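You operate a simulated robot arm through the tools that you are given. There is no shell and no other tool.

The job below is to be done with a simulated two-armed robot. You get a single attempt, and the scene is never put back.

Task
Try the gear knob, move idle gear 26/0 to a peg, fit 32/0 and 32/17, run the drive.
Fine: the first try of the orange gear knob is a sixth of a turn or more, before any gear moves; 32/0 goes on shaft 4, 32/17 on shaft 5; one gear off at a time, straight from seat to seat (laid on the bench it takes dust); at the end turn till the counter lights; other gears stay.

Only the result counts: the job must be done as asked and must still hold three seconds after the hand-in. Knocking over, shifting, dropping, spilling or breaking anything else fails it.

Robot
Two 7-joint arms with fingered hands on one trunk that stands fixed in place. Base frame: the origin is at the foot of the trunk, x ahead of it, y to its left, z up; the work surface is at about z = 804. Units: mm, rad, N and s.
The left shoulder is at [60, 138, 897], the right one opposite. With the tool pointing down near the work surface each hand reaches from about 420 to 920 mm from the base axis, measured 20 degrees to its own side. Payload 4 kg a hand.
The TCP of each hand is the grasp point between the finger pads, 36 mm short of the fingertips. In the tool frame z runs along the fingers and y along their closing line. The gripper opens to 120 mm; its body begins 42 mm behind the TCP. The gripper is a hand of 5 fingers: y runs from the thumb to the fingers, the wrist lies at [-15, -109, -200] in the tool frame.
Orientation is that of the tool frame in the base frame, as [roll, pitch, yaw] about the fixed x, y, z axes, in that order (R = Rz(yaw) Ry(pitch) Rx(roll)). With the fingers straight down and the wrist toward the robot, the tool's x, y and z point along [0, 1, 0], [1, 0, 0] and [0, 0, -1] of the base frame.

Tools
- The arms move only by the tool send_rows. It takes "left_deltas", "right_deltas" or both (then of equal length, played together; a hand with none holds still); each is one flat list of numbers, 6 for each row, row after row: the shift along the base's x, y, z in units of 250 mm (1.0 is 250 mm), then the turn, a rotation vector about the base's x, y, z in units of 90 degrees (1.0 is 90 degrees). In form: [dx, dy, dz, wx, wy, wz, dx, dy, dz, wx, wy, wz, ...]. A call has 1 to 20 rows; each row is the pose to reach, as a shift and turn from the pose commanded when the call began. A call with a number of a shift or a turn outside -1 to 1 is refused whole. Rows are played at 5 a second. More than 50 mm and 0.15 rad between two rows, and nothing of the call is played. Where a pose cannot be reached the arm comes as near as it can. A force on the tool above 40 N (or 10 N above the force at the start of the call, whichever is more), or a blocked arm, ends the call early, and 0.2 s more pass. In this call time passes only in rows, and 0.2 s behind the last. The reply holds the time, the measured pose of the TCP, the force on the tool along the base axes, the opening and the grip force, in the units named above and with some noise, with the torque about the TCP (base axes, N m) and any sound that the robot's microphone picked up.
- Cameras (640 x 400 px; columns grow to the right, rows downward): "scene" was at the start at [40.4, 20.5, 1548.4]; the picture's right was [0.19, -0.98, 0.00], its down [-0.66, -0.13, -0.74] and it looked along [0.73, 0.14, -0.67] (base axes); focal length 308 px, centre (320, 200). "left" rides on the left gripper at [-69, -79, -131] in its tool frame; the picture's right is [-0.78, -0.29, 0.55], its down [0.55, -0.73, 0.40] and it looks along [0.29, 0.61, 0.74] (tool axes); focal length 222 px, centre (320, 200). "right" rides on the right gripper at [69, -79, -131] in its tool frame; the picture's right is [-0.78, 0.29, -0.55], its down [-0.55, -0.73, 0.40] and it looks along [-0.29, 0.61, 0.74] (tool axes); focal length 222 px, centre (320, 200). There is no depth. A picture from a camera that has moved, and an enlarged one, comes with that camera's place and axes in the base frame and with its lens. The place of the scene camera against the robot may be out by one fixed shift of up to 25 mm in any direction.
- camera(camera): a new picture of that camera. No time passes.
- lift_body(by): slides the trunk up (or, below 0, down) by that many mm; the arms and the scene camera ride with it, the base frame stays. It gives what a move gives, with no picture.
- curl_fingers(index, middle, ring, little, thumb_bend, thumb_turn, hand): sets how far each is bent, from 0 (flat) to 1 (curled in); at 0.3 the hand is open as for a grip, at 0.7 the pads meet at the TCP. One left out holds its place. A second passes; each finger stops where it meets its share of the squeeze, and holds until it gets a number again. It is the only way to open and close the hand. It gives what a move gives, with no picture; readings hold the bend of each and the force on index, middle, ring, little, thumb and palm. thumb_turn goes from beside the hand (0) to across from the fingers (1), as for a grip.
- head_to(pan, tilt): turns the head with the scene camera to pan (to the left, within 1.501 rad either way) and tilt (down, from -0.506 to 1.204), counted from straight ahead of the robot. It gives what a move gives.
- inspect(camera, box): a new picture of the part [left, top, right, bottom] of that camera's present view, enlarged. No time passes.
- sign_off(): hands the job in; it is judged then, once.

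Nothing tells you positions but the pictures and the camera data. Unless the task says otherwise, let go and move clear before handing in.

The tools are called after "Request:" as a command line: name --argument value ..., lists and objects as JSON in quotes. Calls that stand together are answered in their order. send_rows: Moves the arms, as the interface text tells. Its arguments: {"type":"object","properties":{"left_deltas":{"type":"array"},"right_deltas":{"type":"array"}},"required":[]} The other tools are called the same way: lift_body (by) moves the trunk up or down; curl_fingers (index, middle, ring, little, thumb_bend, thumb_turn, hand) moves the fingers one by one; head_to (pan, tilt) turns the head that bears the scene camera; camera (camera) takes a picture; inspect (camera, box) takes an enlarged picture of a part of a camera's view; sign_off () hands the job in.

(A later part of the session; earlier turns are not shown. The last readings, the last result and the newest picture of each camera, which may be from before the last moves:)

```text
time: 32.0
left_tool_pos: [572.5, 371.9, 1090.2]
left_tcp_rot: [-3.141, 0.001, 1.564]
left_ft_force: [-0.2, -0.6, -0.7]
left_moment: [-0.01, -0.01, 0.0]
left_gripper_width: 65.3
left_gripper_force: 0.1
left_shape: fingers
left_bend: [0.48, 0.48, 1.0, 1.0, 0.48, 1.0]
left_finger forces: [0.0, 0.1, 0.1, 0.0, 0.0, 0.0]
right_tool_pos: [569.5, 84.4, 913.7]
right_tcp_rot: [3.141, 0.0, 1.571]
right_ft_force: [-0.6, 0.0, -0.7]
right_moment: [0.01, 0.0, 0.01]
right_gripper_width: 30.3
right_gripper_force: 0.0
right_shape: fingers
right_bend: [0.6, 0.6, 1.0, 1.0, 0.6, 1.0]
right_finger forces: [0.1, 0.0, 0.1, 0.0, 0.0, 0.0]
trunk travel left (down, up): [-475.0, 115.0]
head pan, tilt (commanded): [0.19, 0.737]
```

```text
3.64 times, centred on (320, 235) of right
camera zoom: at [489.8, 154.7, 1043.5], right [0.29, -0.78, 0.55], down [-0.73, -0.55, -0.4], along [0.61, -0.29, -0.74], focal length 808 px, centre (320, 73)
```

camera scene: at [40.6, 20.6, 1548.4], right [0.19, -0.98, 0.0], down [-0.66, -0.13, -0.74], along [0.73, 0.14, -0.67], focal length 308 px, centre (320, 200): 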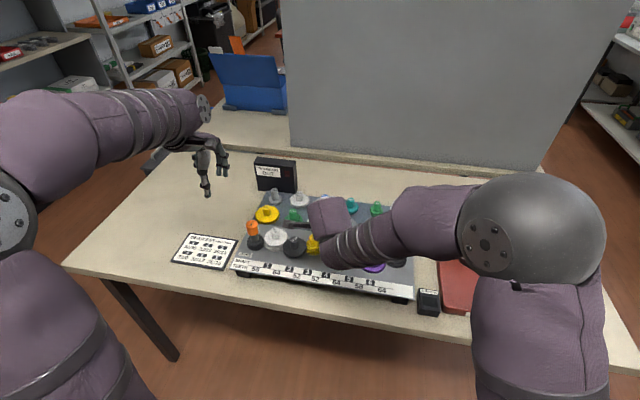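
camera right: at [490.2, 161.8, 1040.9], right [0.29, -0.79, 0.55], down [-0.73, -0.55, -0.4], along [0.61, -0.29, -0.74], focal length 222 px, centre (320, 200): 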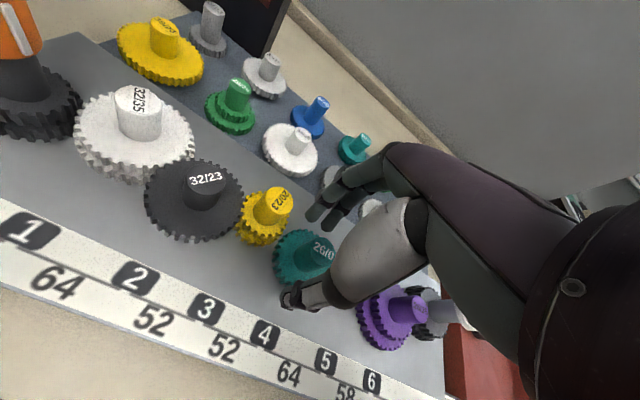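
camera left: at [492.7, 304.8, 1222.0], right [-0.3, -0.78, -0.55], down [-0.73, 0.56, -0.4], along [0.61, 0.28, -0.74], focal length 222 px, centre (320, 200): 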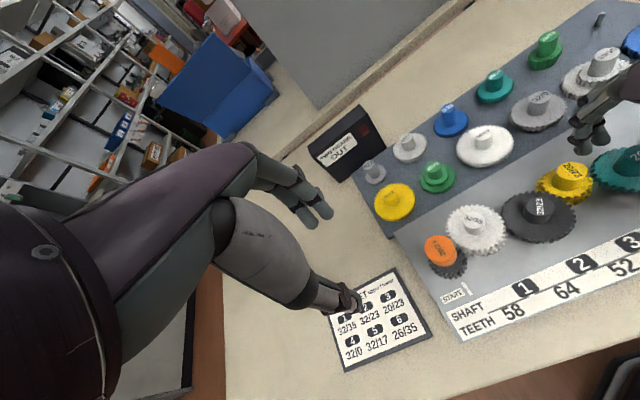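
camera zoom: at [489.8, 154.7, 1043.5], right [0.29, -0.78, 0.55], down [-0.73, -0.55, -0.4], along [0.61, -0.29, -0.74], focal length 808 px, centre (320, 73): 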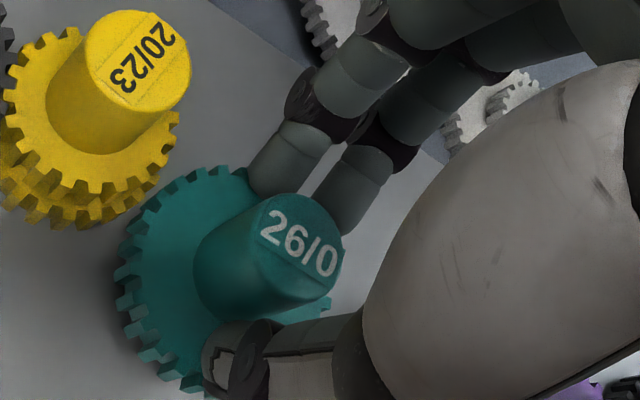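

Now the hub is centred between index/middle and thumb. I'll close the grip.

Request:
curl_fingers --hand "right" --index 0.7 --middle 0.7 --thumb_bend 0.7

Request:
inspect --camera "left" --box '[540, 60, 640, 200]'

Request:
inspect --camera "right" --box '[270, 180, 370, 290]'

```text
time: 33.0
left_tool_pos: [572.3, 372.8, 1091.5]
left_tcp_rot: [3.141, 0.0, 1.564]
left_ft_force: [-0.5, -0.6, -0.2]
left_moment: [-0.03, -0.03, -0.02]
left_gripper_width: 65.2
left_gripper_force: 0.0
left_shape: fingers
left_bend: [0.48, 0.48, 1.0, 1.0, 0.48, 1.0]
left_finger forces: [0.0, 0.0, 0.1, 0.0, 0.0, 0.0]
right_tool_pos: [569.9, 85.3, 913.0]
right_tcp_rot: [3.141, 0.001, 1.57]
right_ft_force: [0.7, 0.1, -0.1]
right_moment: [0.01, -0.03, 0.0]
right_gripper_width: 18.9
right_gripper_force: 6.8
right_shape: fingers
right_bend: [0.65, 0.69, 1.0, 1.0, 0.65, 1.0]
right_finger forces: [5.5, 1.5, 0.0, 0.1, 6.3, 0.0]
trunk travel left (down, up): [-475.0, 115.0]
head pan, tilt (commanded): [0.19, 0.737]
```

```text
2.86 times, centred on (590, 130) of left
camera zoom: at [492.7, 304.8, 1222.0], right [-0.3, -0.78, -0.55], down [-0.73, 0.56, -0.4], along [0.61, 0.28, -0.74], focal length 635 px, centre (-451, 400)
```

zoom: 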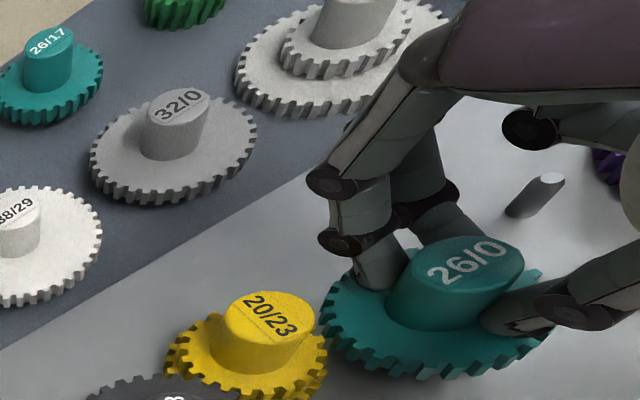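

```text
3.64 times, centred on (320, 235) of right
camera zoom: at [489.9, 154.7, 1043.4], right [0.29, -0.78, 0.55], down [-0.73, -0.55, -0.4], along [0.61, -0.29, -0.74], focal length 808 px, centre (320, 73)
```

zoom: 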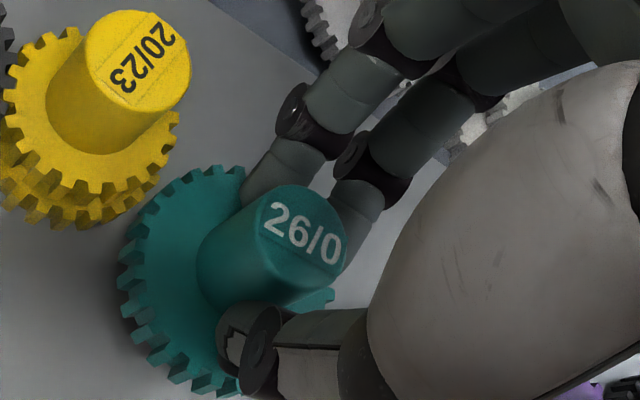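

Slightly too far right now; a 2.3 mm shift back should balance both fingers.

Request:
curl_fingers --hand "right" --index 0.57 --middle 0.57 --thumb_bend 0.57

Request:
send_rows --right_deltas '[-0.004, 0.0095, 0, 0, 0, 0]'

Request:
curl_fingers --hand "right" --index 0.7 --middle 0.7 --thumb_bend 0.7

```text
time: 34.0
left_tool_pos: [572.2, 373.2, 1091.0]
left_tcp_rot: [-3.14, 0.001, 1.563]
left_ft_force: [0.1, -0.7, 0.3]
left_moment: [-0.02, 0.01, 0.02]
left_gripper_width: 65.3
left_gripper_force: 0.1
left_shape: fingers
left_bend: [0.48, 0.48, 1.0, 1.0, 0.48, 1.0]
left_finger forces: [0.1, 0.0, 0.0, 0.1, 0.0, 0.1]
right_tool_pos: [570.0, 84.6, 913.8]
right_tcp_rot: [-3.14, 0.001, 1.571]
right_ft_force: [0.4, 0.3, -0.3]
right_moment: [-0.01, 0.0, 0.01]
right_gripper_width: 41.0
right_gripper_force: 0.1
right_shape: fingers
right_bend: [0.56, 0.56, 1.0, 1.0, 0.56, 1.0]
right_finger forces: [0.0, 0.1, 0.2, 0.0, 0.0, 0.0]
trunk travel left (down, up): [-475.0, 115.0]
head pan, tilt (commanded): [0.19, 0.737]
```

```text
time: 34.4
left_tool_pos: [572.9, 373.6, 1091.0]
left_tcp_rot: [-3.14, -0.001, 1.565]
left_ft_force: [0.5, -0.5, 0.4]
left_moment: [0.02, -0.01, -0.02]
left_gripper_width: 65.4
left_gripper_force: 0.0
left_shape: fingers
left_bend: [0.48, 0.48, 1.0, 1.0, 0.48, 1.0]
left_finger forces: [0.0, 0.1, 0.0, 0.1, 0.0, 0.0]
right_tool_pos: [568.4, 87.6, 912.6]
right_tcp_rot: [-3.141, 0.001, 1.569]
right_ft_force: [0.2, -0.3, 0.8]
right_moment: [-0.02, 0.01, 0.02]
right_gripper_width: 41.3
right_gripper_force: 0.1
right_shape: fingers
right_bend: [0.56, 0.56, 1.0, 1.0, 0.56, 1.0]
right_finger forces: [0.1, 0.1, 0.0, 0.0, 0.1, 0.0]
trunk travel left (down, up): [-475.0, 115.0]
head pan, tilt (commanded): [0.19, 0.737]
```

```text
time: 35.4
left_tool_pos: [572.7, 373.0, 1091.1]
left_tcp_rot: [-3.141, 0.0, 1.564]
left_ft_force: [0.4, 0.6, 0.4]
left_moment: [-0.01, 0.01, -0.02]
left_gripper_width: 65.2
left_gripper_force: 0.0
left_shape: fingers
left_bend: [0.48, 0.48, 1.0, 1.0, 0.48, 1.0]
left_finger forces: [0.0, 0.0, 0.0, 0.0, 0.0, 0.1]
right_tool_pos: [568.3, 87.7, 912.8]
right_tcp_rot: [3.141, -0.001, 1.571]
right_ft_force: [1.1, 0.8, 0.0]
right_moment: [-0.04, -0.04, -0.01]
right_gripper_width: 19.1
right_gripper_force: 7.5
right_shape: fingers
right_bend: [0.65, 0.67, 1.0, 1.0, 0.65, 1.0]
right_finger forces: [5.1, 3.1, 0.0, 0.1, 6.8, 0.0]
trunk travel left (down, up): [-475.0, 115.0]
head pan, tilt (commanded): [0.19, 0.737]
```

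Balanced now (5.1 + 3.1 N against 6.8 N). I'll squeeze a little more and lift 26/0 straight up.

Request:
curl_fingers --hand "right" --index 0.74 --middle 0.75 --thumb_bend 0.75

Request:
send_rows --right_deltas '[0, 0, 0.02, 0, 0, 0, 0, 0, 0.05, 0, 0, 0]'

Request:
inspect --camera "left" --box '[540, 60, 640, 200]'

```text
time: 36.4
left_tool_pos: [573.3, 372.2, 1090.3]
left_tcp_rot: [-3.141, 0.0, 1.564]
left_ft_force: [0.7, -0.4, -0.4]
left_moment: [-0.03, 0.0, -0.01]
left_gripper_width: 65.3
left_gripper_force: 0.1
left_shape: fingers
left_bend: [0.48, 0.48, 1.0, 1.0, 0.48, 1.0]
left_finger forces: [0.1, 0.0, 0.0, 0.1, 0.0, 0.1]
right_tool_pos: [568.0, 87.2, 913.1]
right_tcp_rot: [-3.14, 0.001, 1.57]
right_ft_force: [0.5, -0.4, 0.5]
right_moment: [-0.02, -0.06, -0.01]
right_gripper_width: 17.9
right_gripper_force: 15.6
right_shape: fingers
right_bend: [0.65, 0.68, 1.0, 1.0, 0.66, 1.0]
right_finger forces: [8.8, 8.1, 0.1, 0.0, 14.9, 0.0]
trunk travel left (down, up): [-475.0, 115.0]
head pan, tilt (commanded): [0.19, 0.737]
```

```text
time: 37.0
left_tool_pos: [574.0, 372.8, 1090.7]
left_tcp_rot: [3.141, 0.0, 1.564]
left_ft_force: [-1.0, 0.0, -0.8]
left_moment: [0.02, 0.0, 0.01]
left_gripper_width: 65.3
left_gripper_force: 0.0
left_shape: fingers
left_bend: [0.48, 0.48, 1.0, 1.0, 0.48, 1.0]
left_finger forces: [0.0, 0.0, 0.1, 0.0, 0.0, 0.0]
right_tool_pos: [568.6, 86.0, 926.4]
right_tcp_rot: [-3.141, -0.002, 1.574]
right_ft_force: [-0.4, 0.1, 0.9]
right_moment: [-0.01, 0.04, -0.02]
right_gripper_width: 17.5
right_gripper_force: 15.6
right_shape: fingers
right_bend: [0.65, 0.68, 1.0, 1.0, 0.66, 1.0]
right_finger forces: [8.7, 7.5, 0.0, 0.0, 15.3, 0.1]
trunk travel left (down, up): [-475.0, 115.0]
head pan, tilt (commanded): [0.19, 0.737]
```

```text
2.86 times, centred on (590, 130) of left
camera zoom: at [492.5, 304.8, 1222.0], right [-0.3, -0.78, -0.55], down [-0.73, 0.56, -0.4], along [0.61, 0.28, -0.74], focal length 635 px, centre (-451, 400)
```

zoom: 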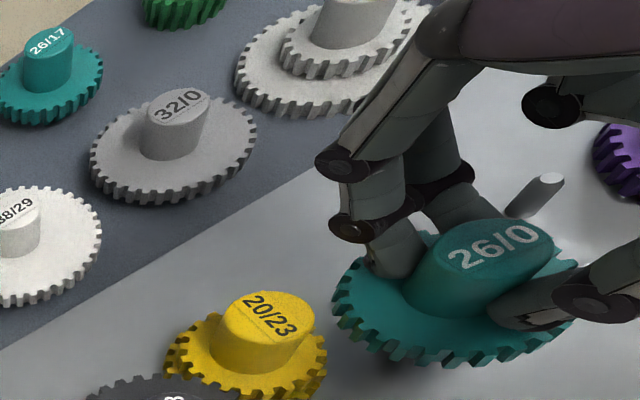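

26/0 is rising cleanly off shaft 4. I'll lift it well clear and carry it across the rack to the free peg.

Request:
send_rows --right_deltas '[0, 0, 0.06, 0, 0, 0, 0, 0, 0.16, 0, 0, 0, 0, 0, 0.26, 0, 0, 0]'

Request:
send_rows --right_deltas '[0.115, -0.102, 0, 0, 0, 0, 0.23, -0.204, 0, 0, 0, 0, 0.345, -0.306, 0, 0, 0, 0, 0.46, -0.408, 0, 0, 0, 0, 0.575, -0.51, 0, 0, 0, 0, 0.69, -0.612, 0, 0, 0, 0, 0.805, -0.714, 0, 0, 0, 0, 0.9192, -0.8164, 0, 0, 0, 0]'

Request:
camera --camera "right"

Request:
camera --camera "scene"

```text
time: 37.8
left_tool_pos: [572.7, 372.4, 1090.9]
left_tcp_rot: [-3.141, -0.001, 1.564]
left_ft_force: [0.7, 0.5, -1.1]
left_moment: [0.01, 0.01, 0.0]
left_gripper_width: 64.9
left_gripper_force: 0.0
left_shape: fingers
left_bend: [0.48, 0.48, 1.0, 1.0, 0.48, 1.0]
left_finger forces: [0.0, 0.0, 0.1, 0.1, 0.0, 0.0]
right_tool_pos: [568.0, 87.2, 990.5]
right_tcp_rot: [-3.141, -0.001, 1.571]
right_ft_force: [0.0, 0.0, 0.6]
right_moment: [0.01, 0.04, 0.0]
right_gripper_width: 17.8
right_gripper_force: 16.0
right_shape: fingers
right_bend: [0.65, 0.68, 1.0, 1.0, 0.66, 1.0]
right_finger forces: [8.8, 7.4, 0.0, 0.0, 15.2, 0.0]
trunk travel left (down, up): [-475.0, 115.0]
head pan, tilt (commanded): [0.19, 0.737]
```

```text
time: 39.6
left_tool_pos: [574.8, 372.6, 1090.6]
left_tcp_rot: [3.141, 0.0, 1.562]
left_ft_force: [-0.4, 0.4, 0.9]
left_moment: [0.01, 0.01, 0.0]
left_gripper_width: 64.8
left_gripper_force: 0.1
left_shape: fingers
left_bend: [0.48, 0.48, 1.0, 1.0, 0.48, 1.0]
left_finger forces: [0.1, 0.1, 0.0, 0.0, 0.0, 0.1]
right_tool_pos: [798.7, -116.5, 989.0]
right_tcp_rot: [-3.14, -0.001, 1.572]
right_ft_force: [0.0, -0.5, -1.4]
right_moment: [0.01, 0.04, -0.02]
right_gripper_width: 17.5
right_gripper_force: 15.5
right_shape: fingers
right_bend: [0.65, 0.68, 1.0, 1.0, 0.66, 1.0]
right_finger forces: [8.8, 7.7, 0.1, 0.1, 15.0, 0.1]
trunk travel left (down, up): [-475.0, 115.0]
head pan, tilt (commanded): [0.19, 0.737]
```

```text
taken
camera right: at [719.7, -46.8, 1119.2], right [0.29, -0.78, 0.55], down [-0.73, -0.55, -0.4], along [0.61, -0.29, -0.74], focal length 222 px, centre (320, 200)
```

right: 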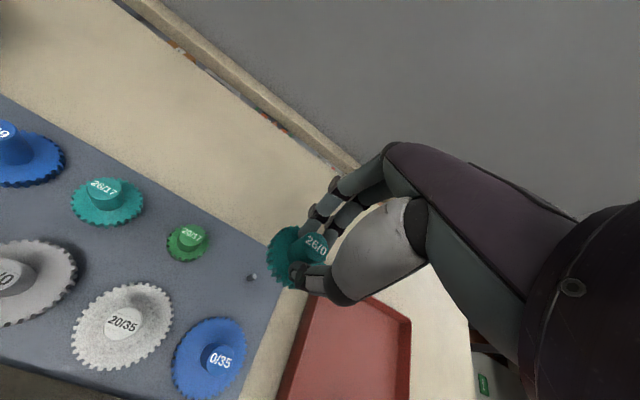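

```text
taken
camera scene: at [41.3, 20.0, 1548.4], right [0.19, -0.98, 0.0], down [-0.66, -0.13, -0.74], along [0.73, 0.14, -0.67], focal length 308 px, centre (320, 200)
```

scene: 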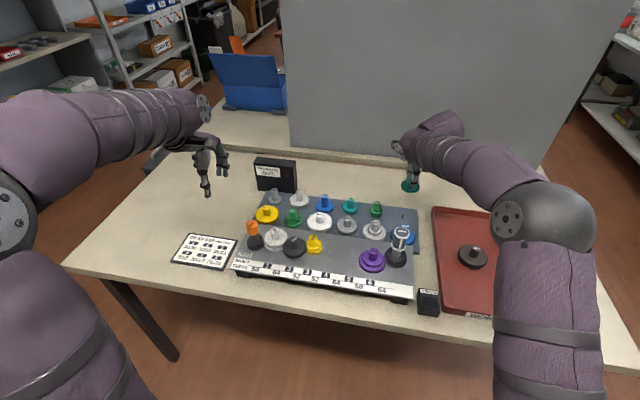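

Request:
inspect --camera "right" --box '[225, 215, 345, 295]'

Request:
inspect --camera "right" --box '[235, 262, 275, 287]'

Request:
inspect --camera "right" --box '[150, 210, 310, 400]'

```text
5.00 times, centred on (285, 255) of right
camera zoom: at [719.7, -46.8, 1119.2], right [0.29, -0.78, 0.55], down [-0.73, -0.55, -0.4], along [0.61, -0.29, -0.74], focal length 1111 px, centre (495, -75)
```

zoom: 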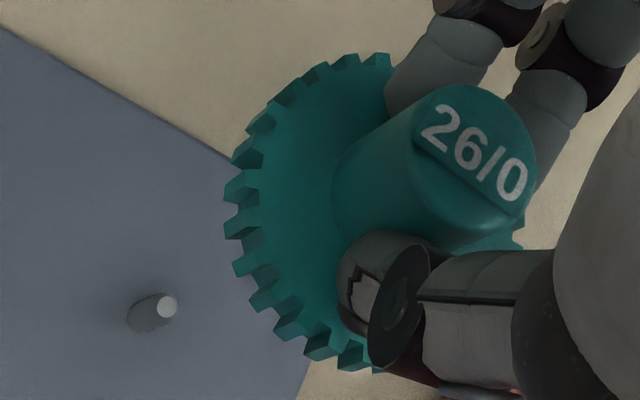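

```text
16.00 times, centred on (255, 274) of right
camera zoom: at [719.7, -46.8, 1119.2], right [0.29, -0.78, 0.55], down [-0.73, -0.55, -0.4], along [0.61, -0.29, -0.74], focal length 3554 px, centre (1360, -992)
```

zoom: 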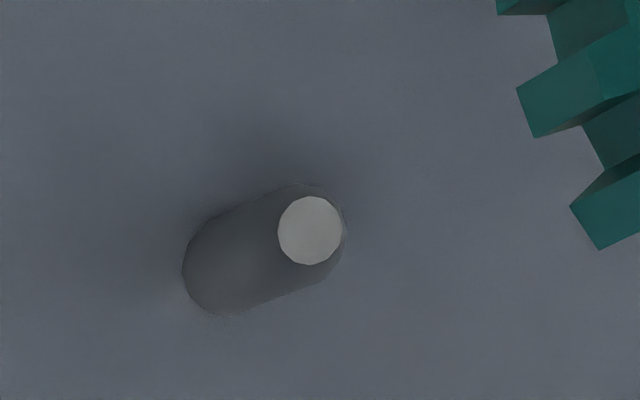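

```text
2.11 times, centred on (230, 305) of right
camera zoom: at [719.7, -46.8, 1119.2], right [0.29, -0.78, 0.55], down [-0.73, -0.55, -0.4], along [0.61, -0.29, -0.74], focal length 468 px, centre (510, -21)
```

zoom: 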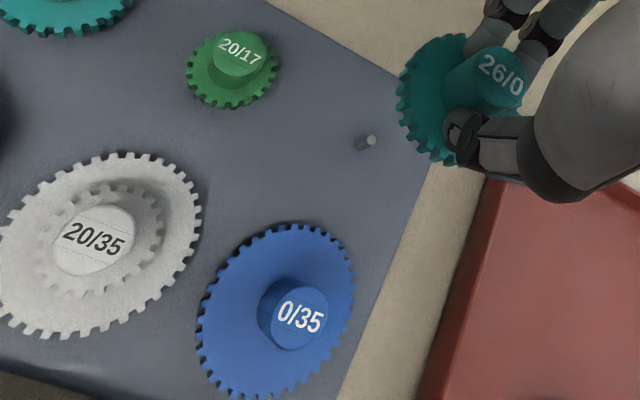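

The peg is at about (797, −116) and the held hub is offset by roughly 1.5 mm in x and y. I'll correct that and lower to just above the peg.

Request:
send_rows --right_deltas '[-0.0055, -0.0055, -0.12, 0, 0, 0, -0.0055, -0.0055, -0.24, 0, 0, 0, -0.0055, -0.0055, -0.36, 0, 0, 0]'

Request:
inspect --camera "right" --box '[225, 195, 385, 315]'

Request:
inspect --camera "scene" --box '[360, 150, 450, 250]'

```text
time: 40.4
left_tool_pos: [573.5, 372.5, 1090.3]
left_tcp_rot: [3.141, 0.0, 1.563]
left_ft_force: [0.1, -0.1, 1.2]
left_moment: [0.01, -0.02, -0.01]
left_gripper_width: 65.4
left_gripper_force: 0.0
left_shape: fingers
left_bend: [0.48, 0.48, 1.0, 1.0, 0.48, 1.0]
left_finger forces: [0.1, 0.0, 0.0, 0.0, 0.1, 0.1]
right_tool_pos: [794.7, -117.5, 898.9]
right_tcp_rot: [3.141, -0.001, 1.571]
right_ft_force: [0.6, -0.8, 1.0]
right_moment: [0.03, 0.0, 0.0]
right_gripper_width: 17.4
right_gripper_force: 16.0
right_shape: fingers
right_bend: [0.65, 0.68, 1.0, 1.0, 0.66, 1.0]
right_finger forces: [8.8, 7.7, 0.0, 0.0, 15.0, 0.0]
trunk travel left (down, up): [-475.0, 115.0]
head pan, tilt (commanded): [0.19, 0.737]
```

```text
3.33 times, centred on (305, 255) of right
camera zoom: at [715.8, -48.0, 1030.0], right [0.29, -0.79, 0.55], down [-0.73, -0.55, -0.4], along [0.61, -0.29, -0.74], focal length 740 px, centre (370, 17)
```

zoom: 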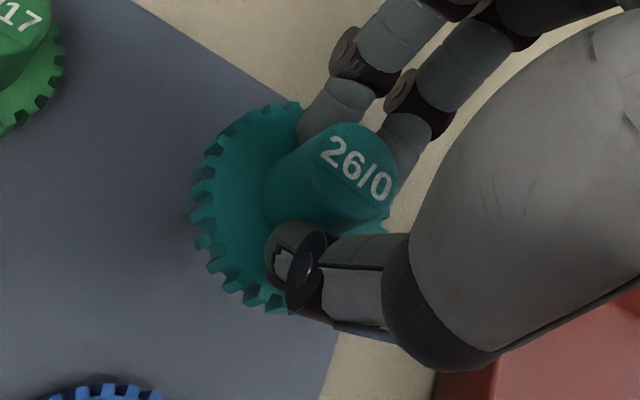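

```text
4.00 times, centred on (405, 200) of scene
camera zoom: at [40.9, 20.6, 1548.4], right [0.19, -0.98, 0.0], down [-0.66, -0.13, -0.74], along [0.73, 0.14, -0.67], focal length 1232 px, centre (-20, 200)
```

zoom: 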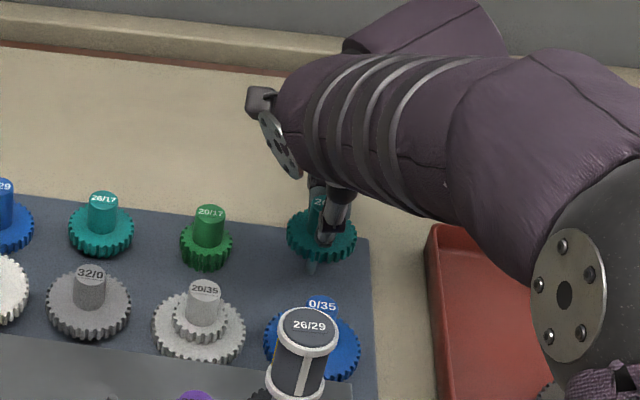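

The hand has drifted about 2.5 mm in x from where I wanted it. I'll let it settle and recheck before lowering onto the peg.

Request:
send_rows --right_deltas '[0, 0, 0, 0, 0, 0, 0, 0, 0, 0, 0, 0]'

Request:
inspect --camera "right" --box '[225, 195, 385, 315]'

```text
time: 41.0
left_tool_pos: [572.9, 373.2, 1091.8]
left_tcp_rot: [3.14, -0.001, 1.564]
left_ft_force: [-0.1, 0.1, -0.2]
left_moment: [0.02, -0.03, 0.0]
left_gripper_width: 65.3
left_gripper_force: 0.1
left_shape: fingers
left_bend: [0.48, 0.48, 1.0, 1.0, 0.48, 1.0]
left_finger forces: [0.0, 0.1, 0.1, 0.0, 0.1, 0.0]
right_tool_pos: [795.8, -117.8, 900.6]
right_tcp_rot: [-3.14, 0.0, 1.57]
right_ft_force: [-0.9, 0.3, -0.1]
right_moment: [0.0, -0.03, 0.0]
right_gripper_width: 17.4
right_gripper_force: 15.8
right_shape: fingers
right_bend: [0.65, 0.68, 1.0, 1.0, 0.66, 1.0]
right_finger forces: [8.7, 7.7, 0.0, 0.1, 15.0, 0.0]
trunk travel left (down, up): [-475.0, 115.0]
head pan, tilt (commanded): [0.19, 0.737]
```

```text
3.33 times, centred on (305, 255) of right
camera zoom: at [715.6, -48.0, 1030.6], right [0.29, -0.79, 0.55], down [-0.73, -0.55, -0.4], along [0.61, -0.29, -0.74], focal length 740 px, centre (370, 17)
```

zoom: 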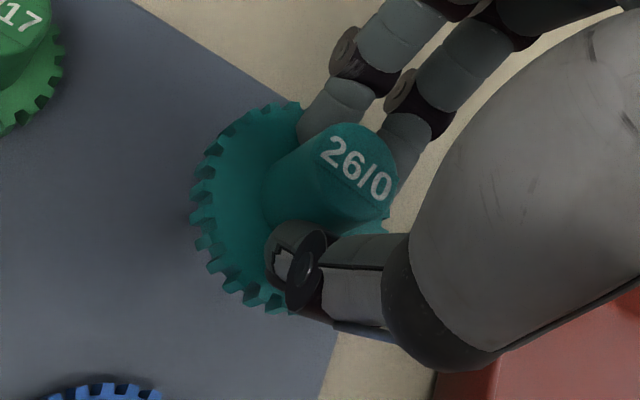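

Request:
send_rows --right_deltas '[0.0108, 0.0018, 0, 0, 0, 0, 0.0108, 0.0018, 0, 0, 0, 0]'

Request:
inspect --camera "right" --box '[225, 195, 385, 315]'

Request:
inspect --camera "scene" --box '[375, 185, 425, 235]'

```text
time: 41.6
left_tool_pos: [571.9, 372.6, 1091.8]
left_tcp_rot: [-3.14, -0.001, 1.564]
left_ft_force: [0.6, -0.9, 0.3]
left_moment: [-0.01, 0.0, 0.02]
left_gripper_width: 65.1
left_gripper_force: 0.2
left_shape: fingers
left_bend: [0.48, 0.48, 1.0, 1.0, 0.48, 1.0]
left_finger forces: [0.0, 0.0, 0.0, 0.0, 0.0, 0.0]
right_tool_pos: [799.3, -118.1, 900.1]
right_tcp_rot: [3.142, 0.0, 1.571]
right_ft_force: [0.2, 0.2, -0.5]
right_moment: [-0.01, -0.06, -0.03]
right_gripper_width: 17.6
right_gripper_force: 15.8
right_shape: fingers
right_bend: [0.65, 0.68, 1.0, 1.0, 0.66, 1.0]
right_finger forces: [8.8, 7.7, 0.0, 0.0, 15.0, 0.1]
trunk travel left (down, up): [-475.0, 115.0]
head pan, tilt (commanded): [0.19, 0.737]
```

```text
3.33 times, centred on (305, 255) of right
camera zoom: at [718.7, -47.7, 1030.4], right [0.29, -0.78, 0.55], down [-0.73, -0.55, -0.4], along [0.61, -0.29, -0.74], focal length 740 px, centre (370, 17)
```

zoom: 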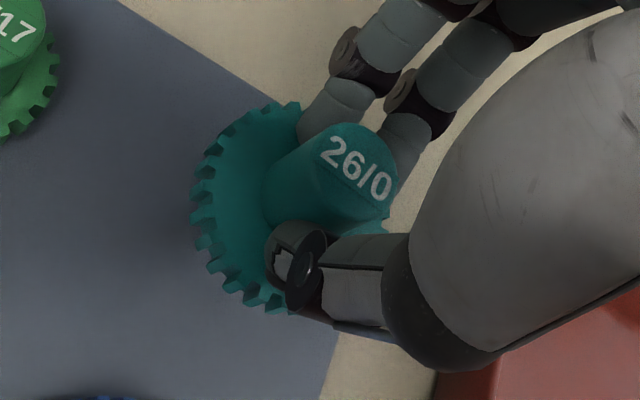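

```text
8.00 times, centred on (400, 210) of scene
camera zoom: at [40.5, 20.5, 1548.4], right [0.19, -0.98, 0.0], down [-0.66, -0.13, -0.74], along [0.73, 0.14, -0.67], focal length 2464 px, centre (-320, 120)
```

zoom: 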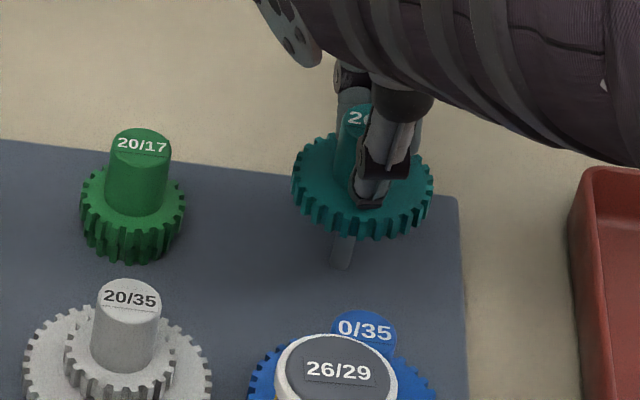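

The scene view also shows the gear straight above the peg. I'll descend in small steps watching the force.

Request:
send_rows --right_deltas '[0.0005, 0, -0.016, 0, 0, 0, 0.001, 0, -0.032, 0, 0, 0, 0.0012, 0, -0.04, 0, 0, 0]'

Request:
inspect --camera "scene" --box '[375, 185, 425, 235]'

```text
time: 42.4
left_tool_pos: [573.1, 374.0, 1091.3]
left_tcp_rot: [3.141, -0.001, 1.564]
left_ft_force: [-0.7, -0.2, -0.4]
left_moment: [-0.03, 0.01, 0.03]
left_gripper_width: 65.3
left_gripper_force: 0.1
left_shape: fingers
left_bend: [0.48, 0.48, 1.0, 1.0, 0.48, 1.0]
left_finger forces: [0.0, 0.0, 0.0, 0.1, 0.1, 0.0]
right_tool_pos: [800.1, -116.8, 890.2]
right_tcp_rot: [-3.141, 0.0, 1.57]
right_ft_force: [-0.7, 0.3, -0.2]
right_moment: [-0.02, -0.02, -0.01]
right_gripper_width: 17.4
right_gripper_force: 15.4
right_shape: fingers
right_bend: [0.65, 0.68, 1.0, 1.0, 0.66, 1.0]
right_finger forces: [8.8, 7.7, 0.0, 0.0, 15.0, 0.1]
trunk travel left (down, up): [-475.0, 115.0]
head pan, tilt (commanded): [0.19, 0.737]
```

```text
8.00 times, centred on (400, 210) of scene
camera zoom: at [40.6, 20.5, 1548.4], right [0.19, -0.98, 0.0], down [-0.66, -0.13, -0.74], along [0.73, 0.14, -0.67], focal length 2464 px, centre (-320, 120)
```

zoom: 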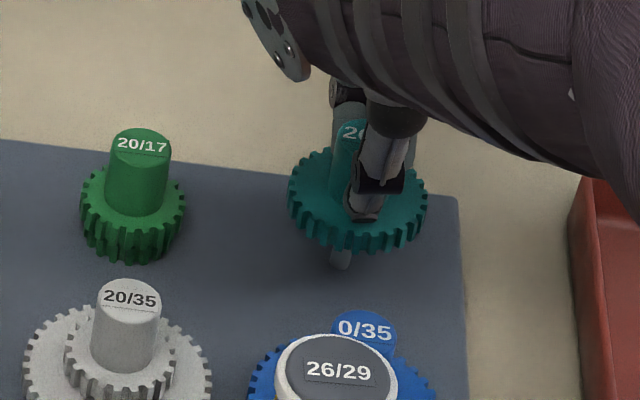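

Request:
send_rows --right_deltas '[0.0003, 0, -0.012, 0, 0, 0, 0.0006, 0, -0.024, 0, 0, 0, 0.001, 0, -0.036, 0, 0, 0]'

Request:
inspect --camera "scene" --box '[375, 185, 425, 235]'

```text
time: 43.2
left_tool_pos: [573.1, 372.5, 1091.0]
left_tcp_rot: [3.141, 0.0, 1.563]
left_ft_force: [-0.1, 0.4, -0.4]
left_moment: [-0.03, -0.01, 0.02]
left_gripper_width: 65.7
left_gripper_force: 0.1
left_shape: fingers
left_bend: [0.48, 0.48, 1.0, 1.0, 0.48, 1.0]
left_finger forces: [0.0, 0.1, 0.1, 0.0, 0.1, 0.1]
right_tool_pos: [799.0, -117.4, 882.2]
right_tcp_rot: [3.141, -0.001, 1.571]
right_ft_force: [-4.0, 1.1, 0.4]
right_moment: [0.08, 0.21, 0.03]
right_gripper_width: 18.0
right_gripper_force: 14.6
right_shape: fingers
right_bend: [0.65, 0.68, 1.0, 1.0, 0.67, 1.0]
right_finger forces: [7.4, 6.5, 0.0, 0.0, 16.6, 0.0]
trunk travel left (down, up): [-475.0, 115.0]
head pan, tilt (commanded): [0.19, 0.737]
```

```text
8.00 times, centred on (400, 210) of scene
camera zoom: at [39.9, 20.7, 1548.4], right [0.19, -0.98, 0.0], down [-0.66, -0.13, -0.74], along [0.73, 0.14, -0.67], focal length 2464 px, centre (-320, 120)
```

zoom: 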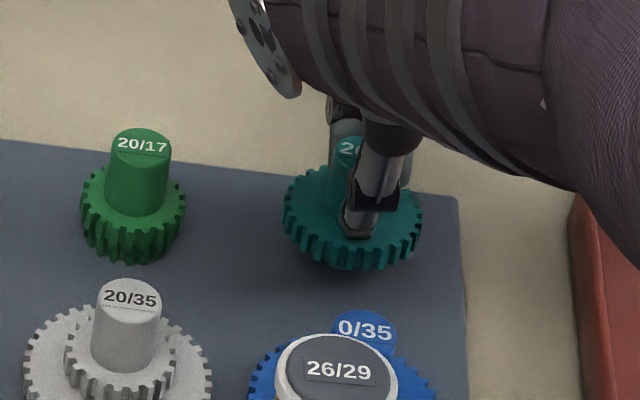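

Lateral force shows the peg is inside the bore. I'll ease the hand about 1 mm back in x and continue down to the seat.

Request:
send_rows --right_deltas '[-0.004, 0.0006, 0, 0, 0, 0, -0.005, 0.001, -0.012, 0, 0, 0, -0.005, 0.001, -0.022, 0, 0, 0]'

Request:
inspect --camera "scene" --box '[375, 185, 425, 235]'

```text
time: 44.0
left_tool_pos: [572.5, 373.4, 1090.2]
left_tcp_rot: [-3.141, 0.0, 1.564]
left_ft_force: [0.1, 0.0, 0.0]
left_moment: [0.01, 0.02, -0.04]
left_gripper_width: 65.2
left_gripper_force: 0.0
left_shape: fingers
left_bend: [0.48, 0.48, 1.0, 1.0, 0.48, 1.0]
left_finger forces: [0.0, 0.0, 0.0, 0.1, 0.1, 0.0]
right_tool_pos: [799.3, -116.2, 876.5]
right_tcp_rot: [3.14, -0.001, 1.572]
right_ft_force: [-0.5, -0.5, -1.0]
right_moment: [0.03, 0.04, -0.01]
right_gripper_width: 17.4
right_gripper_force: 15.4
right_shape: fingers
right_bend: [0.65, 0.68, 1.0, 1.0, 0.67, 1.0]
right_finger forces: [8.3, 8.1, 0.1, 0.0, 15.1, 0.0]
trunk travel left (down, up): [-475.0, 115.0]
head pan, tilt (commanded): [0.19, 0.737]
```

```text
8.00 times, centred on (400, 210) of scene
camera zoom: at [40.6, 20.6, 1548.4], right [0.19, -0.98, 0.0], down [-0.66, -0.13, -0.74], along [0.73, 0.14, -0.67], focal length 2464 px, centre (-320, 120)
```

zoom: 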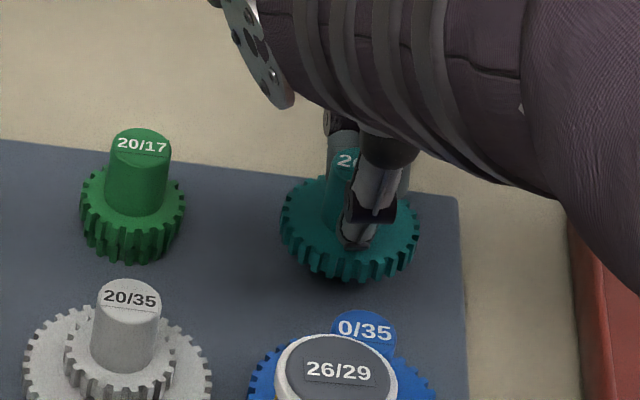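

Request:
send_rows --right_deltas '[0, 0, -0.004, 0, 0, 0, 0, 0, -0.008, 0, 0, 0]'

Request:
send_rows --right_deltas '[0, 0, -0.003, 0, 0, 0, 0, 0, -0.006, 0, 0, 0]'

Request:
inspect --camera "scene" --box '[375, 185, 425, 235]'

```text
time: 44.6
left_tool_pos: [572.4, 372.8, 1090.6]
left_tcp_rot: [3.141, 0.0, 1.565]
left_ft_force: [0.9, -0.3, -0.1]
left_moment: [-0.02, 0.0, 0.01]
left_gripper_width: 65.5
left_gripper_force: 0.1
left_shape: fingers
left_bend: [0.48, 0.48, 1.0, 1.0, 0.48, 1.0]
left_finger forces: [0.0, 0.0, 0.0, 0.0, 0.1, 0.1]
right_tool_pos: [798.2, -117.5, 873.3]
right_tcp_rot: [3.141, 0.0, 1.571]
right_ft_force: [-0.5, -0.2, 0.2]
right_moment: [0.01, 0.08, -0.02]
right_gripper_width: 17.6
right_gripper_force: 15.8
right_shape: fingers
right_bend: [0.65, 0.68, 1.0, 1.0, 0.67, 1.0]
right_finger forces: [8.1, 8.1, 0.1, 0.0, 15.4, 0.0]
trunk travel left (down, up): [-475.0, 115.0]
head pan, tilt (commanded): [0.19, 0.737]
```

```text
time: 45.2
left_tool_pos: [572.1, 374.1, 1092.0]
left_tcp_rot: [-3.141, 0.0, 1.563]
left_ft_force: [-0.1, -0.8, -0.1]
left_moment: [0.0, 0.03, 0.0]
left_gripper_width: 65.1
left_gripper_force: 0.0
left_shape: fingers
left_bend: [0.48, 0.48, 1.0, 1.0, 0.48, 1.0]
left_finger forces: [0.1, 0.1, 0.0, 0.1, 0.0, 0.0]
right_tool_pos: [799.5, -117.7, 873.0]
right_tcp_rot: [3.141, 0.0, 1.571]
right_ft_force: [-1.0, 1.2, 1.8]
right_moment: [0.03, 0.05, 0.0]
right_gripper_width: 17.7
right_gripper_force: 16.5
right_shape: fingers
right_bend: [0.65, 0.68, 1.0, 1.0, 0.67, 1.0]
right_finger forces: [7.9, 8.3, 0.0, 0.0, 16.0, 0.0]
trunk travel left (down, up): [-475.0, 115.0]
head pan, tilt (commanded): [0.19, 0.737]
```

```text
8.00 times, centred on (400, 210) of scene
camera zoom: at [40.1, 20.6, 1548.4], right [0.19, -0.98, 0.0], down [-0.66, -0.13, -0.74], along [0.73, 0.14, -0.67], focal length 2464 px, centre (-320, 120)
```

zoom: 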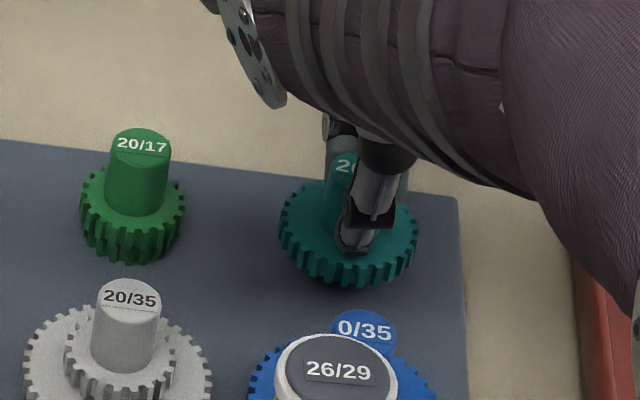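

Request:
send_rows --right_deltas '[0, 0, -0.004, 0, 0, 0, 0, 0, -0.006, 0, 0, 0]'

```text
time: 45.8
left_tool_pos: [571.4, 372.6, 1091.9]
left_tcp_rot: [3.141, 0.001, 1.562]
left_ft_force: [0.5, -0.3, -0.2]
left_moment: [0.0, 0.02, -0.03]
left_gripper_width: 65.5
left_gripper_force: 0.1
left_shape: fingers
left_bend: [0.48, 0.48, 1.0, 1.0, 0.48, 1.0]
left_finger forces: [0.0, 0.0, 0.0, 0.0, 0.1, 0.0]
right_tool_pos: [799.4, -117.6, 872.5]
right_tcp_rot: [3.14, 0.0, 1.57]
right_ft_force: [-4.0, -0.7, 9.2]
right_moment: [-0.01, 0.17, -0.02]
right_gripper_width: 17.3
right_gripper_force: 17.8
right_shape: fingers
right_bend: [0.65, 0.71, 1.0, 1.0, 0.67, 1.0]
right_finger forces: [7.7, 8.7, 0.0, 0.0, 18.6, 0.0]
trunk travel left (down, up): [-475.0, 115.0]
head pan, tilt (commanded): [0.19, 0.737]
```

Firm contact at z≈872: 26/0 is seated on the rack peg. I'll release and back straight up.

Request:
curl_fingers --hand "right" --index 0.54 --middle 0.54 --thumb_bend 0.54

Request:
inspect --camera "right" --box '[225, 175, 385, 315]'

Request:
send_rows --right_deltas '[0, 0, 0.04, 0, 0, 0, 0, 0, 0.12, 0, 0, 0, 0, 0, 0.28, 0, 0, 0, 0, 0, 0.44, 0, 0, 0]'

Request:
inspect --camera "scene" --box '[355, 175, 435, 245]'

Request:
camera --camera "right"

```text
time: 46.8
left_tool_pos: [573.2, 373.0, 1091.0]
left_tcp_rot: [3.141, -0.001, 1.564]
left_ft_force: [-0.6, -1.0, -0.5]
left_moment: [0.03, 0.03, -0.03]
left_gripper_width: 65.2
left_gripper_force: 0.0
left_shape: fingers
left_bend: [0.48, 0.48, 1.0, 1.0, 0.48, 1.0]
left_finger forces: [0.0, 0.0, 0.1, 0.0, 0.1, 0.0]
right_tool_pos: [800.0, -117.4, 871.0]
right_tcp_rot: [-3.141, 0.0, 1.571]
right_ft_force: [-0.2, -0.2, 0.0]
right_moment: [-0.01, 0.03, 0.02]
right_gripper_width: 48.0
right_gripper_force: 0.5
right_shape: fingers
right_bend: [0.54, 0.54, 1.0, 1.0, 0.54, 1.0]
right_finger forces: [0.0, 0.0, 0.0, 0.1, 0.5, 0.1]
trunk travel left (down, up): [-475.0, 115.0]
head pan, tilt (commanded): [0.19, 0.737]
```

```text
2.86 times, centred on (305, 245) of right
camera zoom: at [719.9, -47.6, 1001.3], right [0.29, -0.78, 0.55], down [-0.73, -0.55, -0.4], along [0.61, -0.29, -0.74], focal length 635 px, centre (363, 71)
```

zoom: 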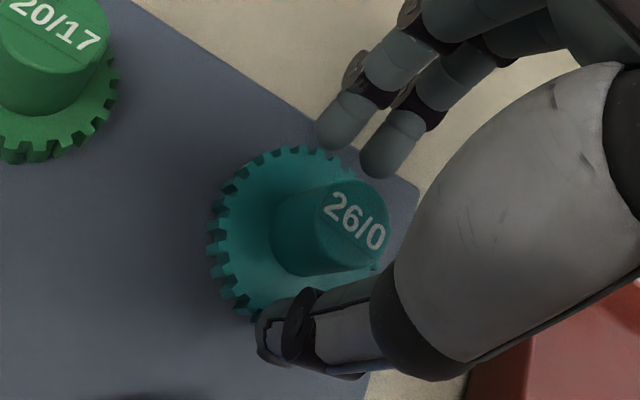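

```text
time: 47.8
left_tool_pos: [571.6, 372.7, 1091.7]
left_tcp_rot: [-3.141, 0.0, 1.564]
left_ft_force: [-0.4, 0.6, 0.0]
left_moment: [0.02, -0.02, -0.04]
left_gripper_width: 65.3
left_gripper_force: 0.0
left_shape: fingers
left_bend: [0.48, 0.48, 1.0, 1.0, 0.48, 1.0]
left_finger forces: [0.0, 0.0, 0.0, 0.1, 0.0, 0.1]
right_tool_pos: [797.1, -120.1, 978.3]
right_tcp_rot: [3.14, 0.001, 1.57]
right_ft_force: [0.5, 0.3, -0.5]
right_moment: [-0.01, -0.01, -0.03]
right_gripper_width: 47.9
right_gripper_force: 0.1
right_shape: fingers
right_bend: [0.54, 0.54, 1.0, 1.0, 0.54, 1.0]
right_finger forces: [0.0, 0.0, 0.1, 0.0, 0.1, 0.0]
trunk travel left (down, up): [-475.0, 115.0]
head pan, tilt (commanded): [0.19, 0.737]
```

```text
5.71 times, centred on (395, 210) of scene
camera zoom: at [40.0, 20.5, 1548.4], right [0.19, -0.98, 0.0], down [-0.66, -0.13, -0.74], along [0.73, 0.14, -0.67], focal length 1760 px, centre (-109, 143)
```

zoom: 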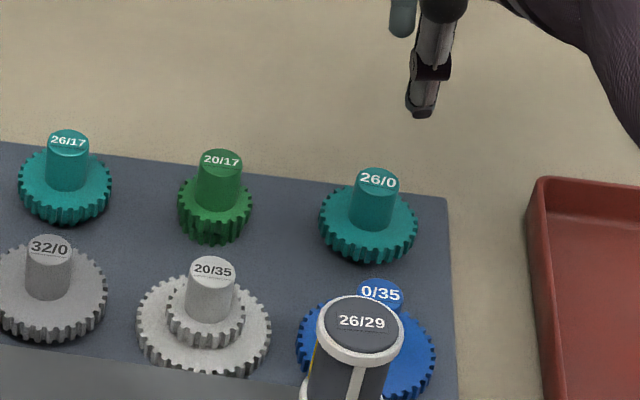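

```text
taken
camera right: at [718.7, -49.5, 1109.8], right [0.29, -0.78, 0.55], down [-0.73, -0.55, -0.4], along [0.61, -0.29, -0.74], focal length 222 px, centre (320, 200)
```

right: 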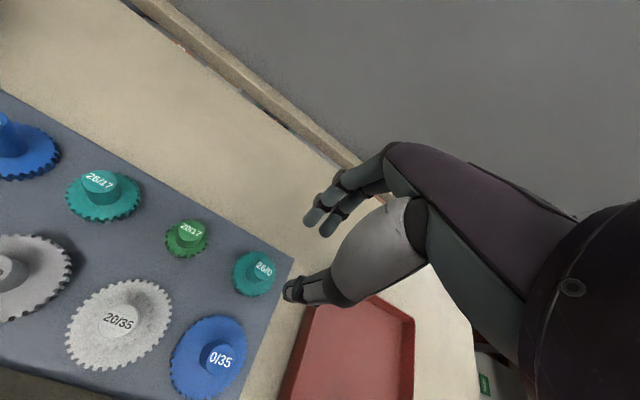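

26/0 now stands seated on the rack peg like its neighbours. Next I'll move the right hand over 32/0.

Request:
send_rows --right_deltas '[-0.07, 0.14, 0, 0, 0, 0, -0.14, 0.28, 0, 0, 0, 0, -0.21, 0.42, 0, 0, 0, 0, -0.28, 0.56, 0, 0, 0, 0, -0.35, 0.704, 0, 0, 0, 0, -0.35, 0.704, 0, 0, 0, 0]'

Request:
camera --camera "right"

Request:
inspect --camera "right" --box '[220, 230, 316, 290]'

```text
time: 49.2
left_tool_pos: [573.1, 372.0, 1090.8]
left_tcp_rot: [-3.141, 0.0, 1.563]
left_ft_force: [0.9, -0.1, -0.7]
left_moment: [0.04, 0.0, 0.0]
left_gripper_width: 65.1
left_gripper_force: 0.1
left_shape: fingers
left_bend: [0.48, 0.48, 1.0, 1.0, 0.48, 1.0]
left_finger forces: [0.0, 0.0, 0.0, 0.0, 0.1, 0.0]
right_tool_pos: [711.2, 55.5, 980.5]
right_tcp_rot: [-3.141, -0.001, 1.573]
right_ft_force: [0.0, -0.3, 0.3]
right_moment: [0.01, -0.01, -0.02]
right_gripper_width: 47.9
right_gripper_force: 0.1
right_shape: fingers
right_bend: [0.54, 0.54, 1.0, 1.0, 0.54, 1.0]
right_finger forces: [0.0, 0.0, 0.1, 0.0, 0.1, 0.0]
trunk travel left (down, up): [-475.0, 115.0]
head pan, tilt (commanded): [0.19, 0.737]
```

```text
taken
camera right: at [632.4, 126.1, 1110.8], right [0.29, -0.79, 0.55], down [-0.74, -0.55, -0.4], along [0.61, -0.29, -0.74], focal length 222 px, centre (320, 200)
```

right: 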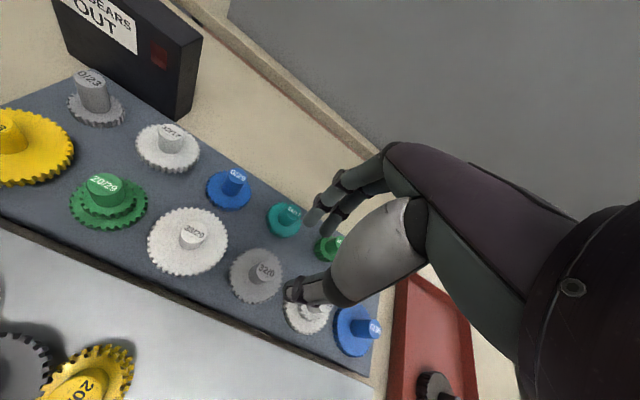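

```text
6.67 times, centred on (268, 260) of right
camera zoom: at [632.4, 126.1, 1110.8], right [0.29, -0.79, 0.55], down [-0.74, -0.55, -0.4], along [0.61, -0.29, -0.74], focal length 1481 px, centre (667, -200)
```

zoom: 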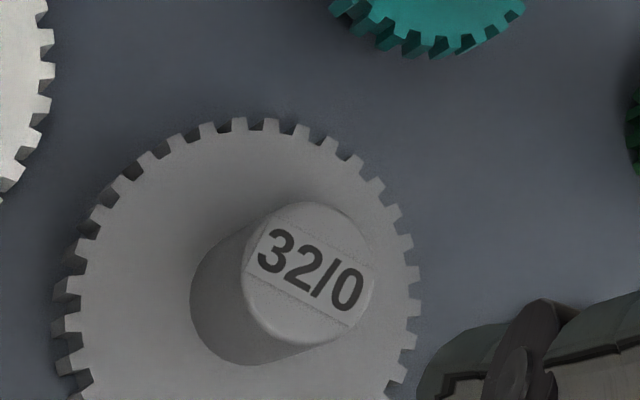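

Request:
send_rows --right_deltas '[0.002, -0.002, -0.1, 0, 0, 0, 0.004, -0.002, -0.2, 0, 0, 0, 0.004, -0.002, -0.3, 0, 0, 0, 0.004, -0.002, -0.3, 0, 0, 0]'

Request:
inspect --camera "right" --box '[240, 190, 400, 310]'

Request:
inspect --camera "scene" --box '[280, 160, 440, 280]'

Request:
inspect --camera "left" --box '[440, 40, 640, 180]'

```text
time: 50.2
left_tool_pos: [572.1, 372.9, 1091.4]
left_tcp_rot: [-3.141, 0.001, 1.562]
left_ft_force: [0.5, 0.0, 0.3]
left_moment: [0.02, 0.0, 0.0]
left_gripper_width: 65.5
left_gripper_force: 0.0
left_shape: fingers
left_bend: [0.48, 0.48, 1.0, 1.0, 0.48, 1.0]
left_finger forces: [0.0, 0.0, 0.0, 0.1, 0.0, 0.0]
right_tool_pos: [712.8, 56.9, 905.1]
right_tcp_rot: [-3.142, 0.001, 1.57]
right_ft_force: [0.6, 0.1, -0.4]
right_moment: [-0.01, 0.03, 0.0]
right_gripper_width: 47.7
right_gripper_force: 0.0
right_shape: fingers
right_bend: [0.54, 0.54, 1.0, 1.0, 0.54, 1.0]
right_finger forces: [0.0, 0.1, 0.0, 0.0, 0.0, 0.1]
trunk travel left (down, up): [-475.0, 115.0]
head pan, tilt (commanded): [0.19, 0.737]
```

```text
3.33 times, centred on (320, 250) of right
camera zoom: at [633.1, 127.2, 1036.4], right [0.29, -0.78, 0.55], down [-0.73, -0.55, -0.4], along [0.61, -0.29, -0.74], focal length 740 px, centre (320, 33)
```

zoom: 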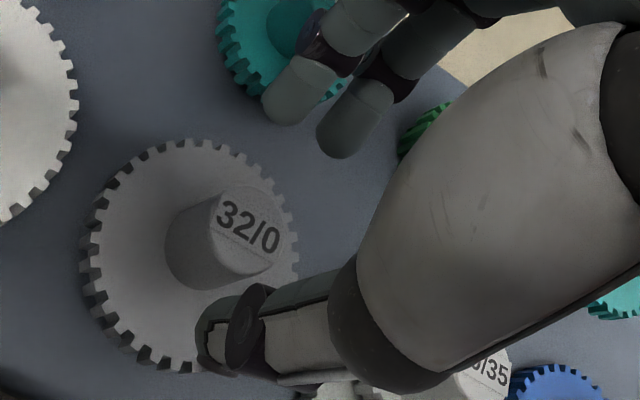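

```text
3.33 times, centred on (360, 220) of scene
camera zoom: at [40.4, 20.5, 1548.4], right [0.19, -0.98, 0.0], down [-0.66, -0.13, -0.74], along [0.73, 0.14, -0.67], focal length 1027 px, centre (187, 133)
```

zoom: 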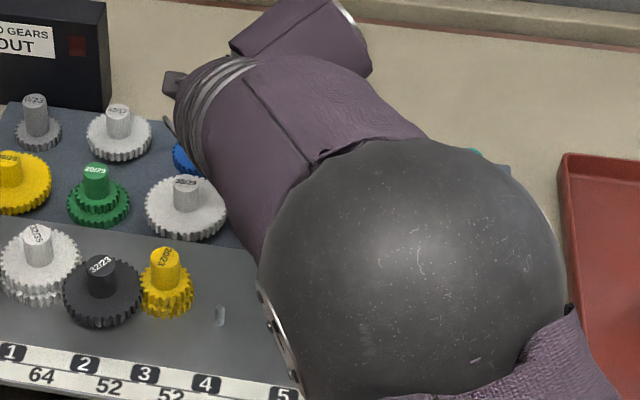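

```text
2.86 times, centred on (540, 110) of left
camera zoom: at [492.6, 304.7, 1222.1], right [-0.3, -0.78, -0.55], down [-0.73, 0.56, -0.4], along [0.61, 0.28, -0.74], focal length 635 px, centre (-309, 457)
```

zoom: 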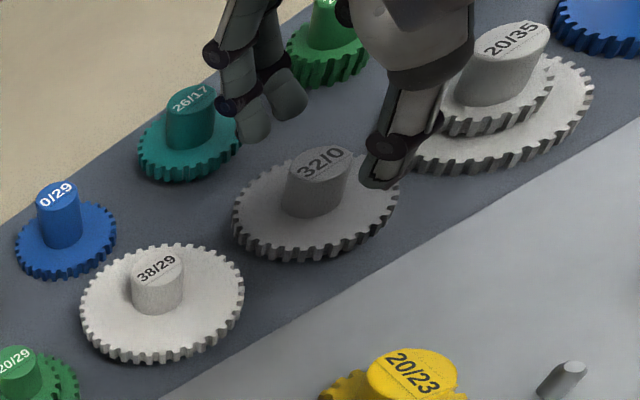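

I'll correct about 2 mm and lower to grip height on 32/0.

Request:
send_rows --right_deltas '[-0.0085, -0.006, -0.04, 0, 0, 0, -0.0085, -0.006, -0.09, 0, 0, 0, -0.0085, -0.006, -0.122, 0, 0, 0, -0.0085, -0.006, -0.122, 0, 0, 0]'

Request:
inspect --camera "right" --box '[240, 190, 400, 310]'

Request:
inspect --camera "left" --box '[440, 40, 640, 180]'

```text
time: 51.2
left_tool_pos: [573.1, 372.9, 1091.0]
left_tcp_rot: [-3.141, 0.0, 1.563]
left_ft_force: [0.3, -0.2, 0.6]
left_moment: [0.0, 0.02, -0.01]
left_gripper_width: 65.1
left_gripper_force: 0.1
left_shape: fingers
left_bend: [0.48, 0.48, 1.0, 1.0, 0.48, 1.0]
left_finger forces: [0.0, 0.1, 0.0, 0.1, 0.0, 0.0]
right_tool_pos: [708.2, 55.3, 875.0]
right_tcp_rot: [-3.141, 0.0, 1.571]
right_ft_force: [0.5, -1.0, 0.6]
right_moment: [0.02, 0.0, 0.02]
right_gripper_width: 47.8
right_gripper_force: 0.2
right_shape: fingers
right_bend: [0.54, 0.54, 1.0, 1.0, 0.54, 1.0]
right_finger forces: [0.0, 0.1, 0.0, 0.0, 0.1, 0.0]
trunk travel left (down, up): [-475.0, 115.0]
head pan, tilt (commanded): [0.19, 0.737]
```

```text
3.33 times, centred on (320, 250) of right
camera zoom: at [630.7, 125.5, 1005.9], right [0.29, -0.79, 0.55], down [-0.73, -0.55, -0.4], along [0.61, -0.29, -0.74], focal length 740 px, centre (320, 33)
```

zoom: 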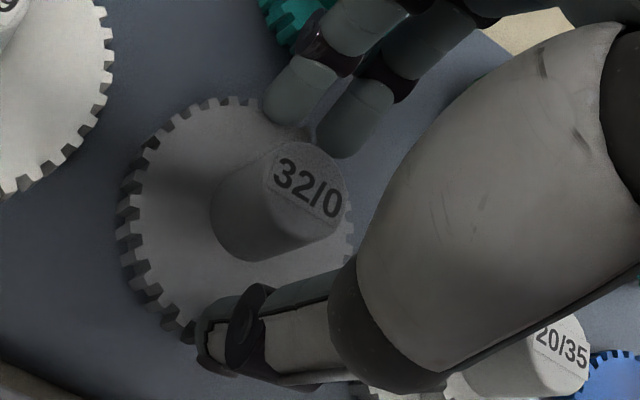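

```text
2.86 times, centred on (540, 110) of left
camera zoom: at [492.6, 304.8, 1222.0], right [-0.3, -0.78, -0.55], down [-0.73, 0.56, -0.4], along [0.61, 0.28, -0.74], focal length 635 px, centre (-309, 457)
```

zoom: 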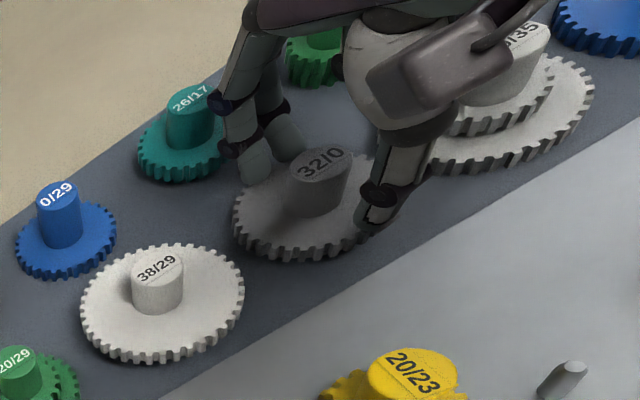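

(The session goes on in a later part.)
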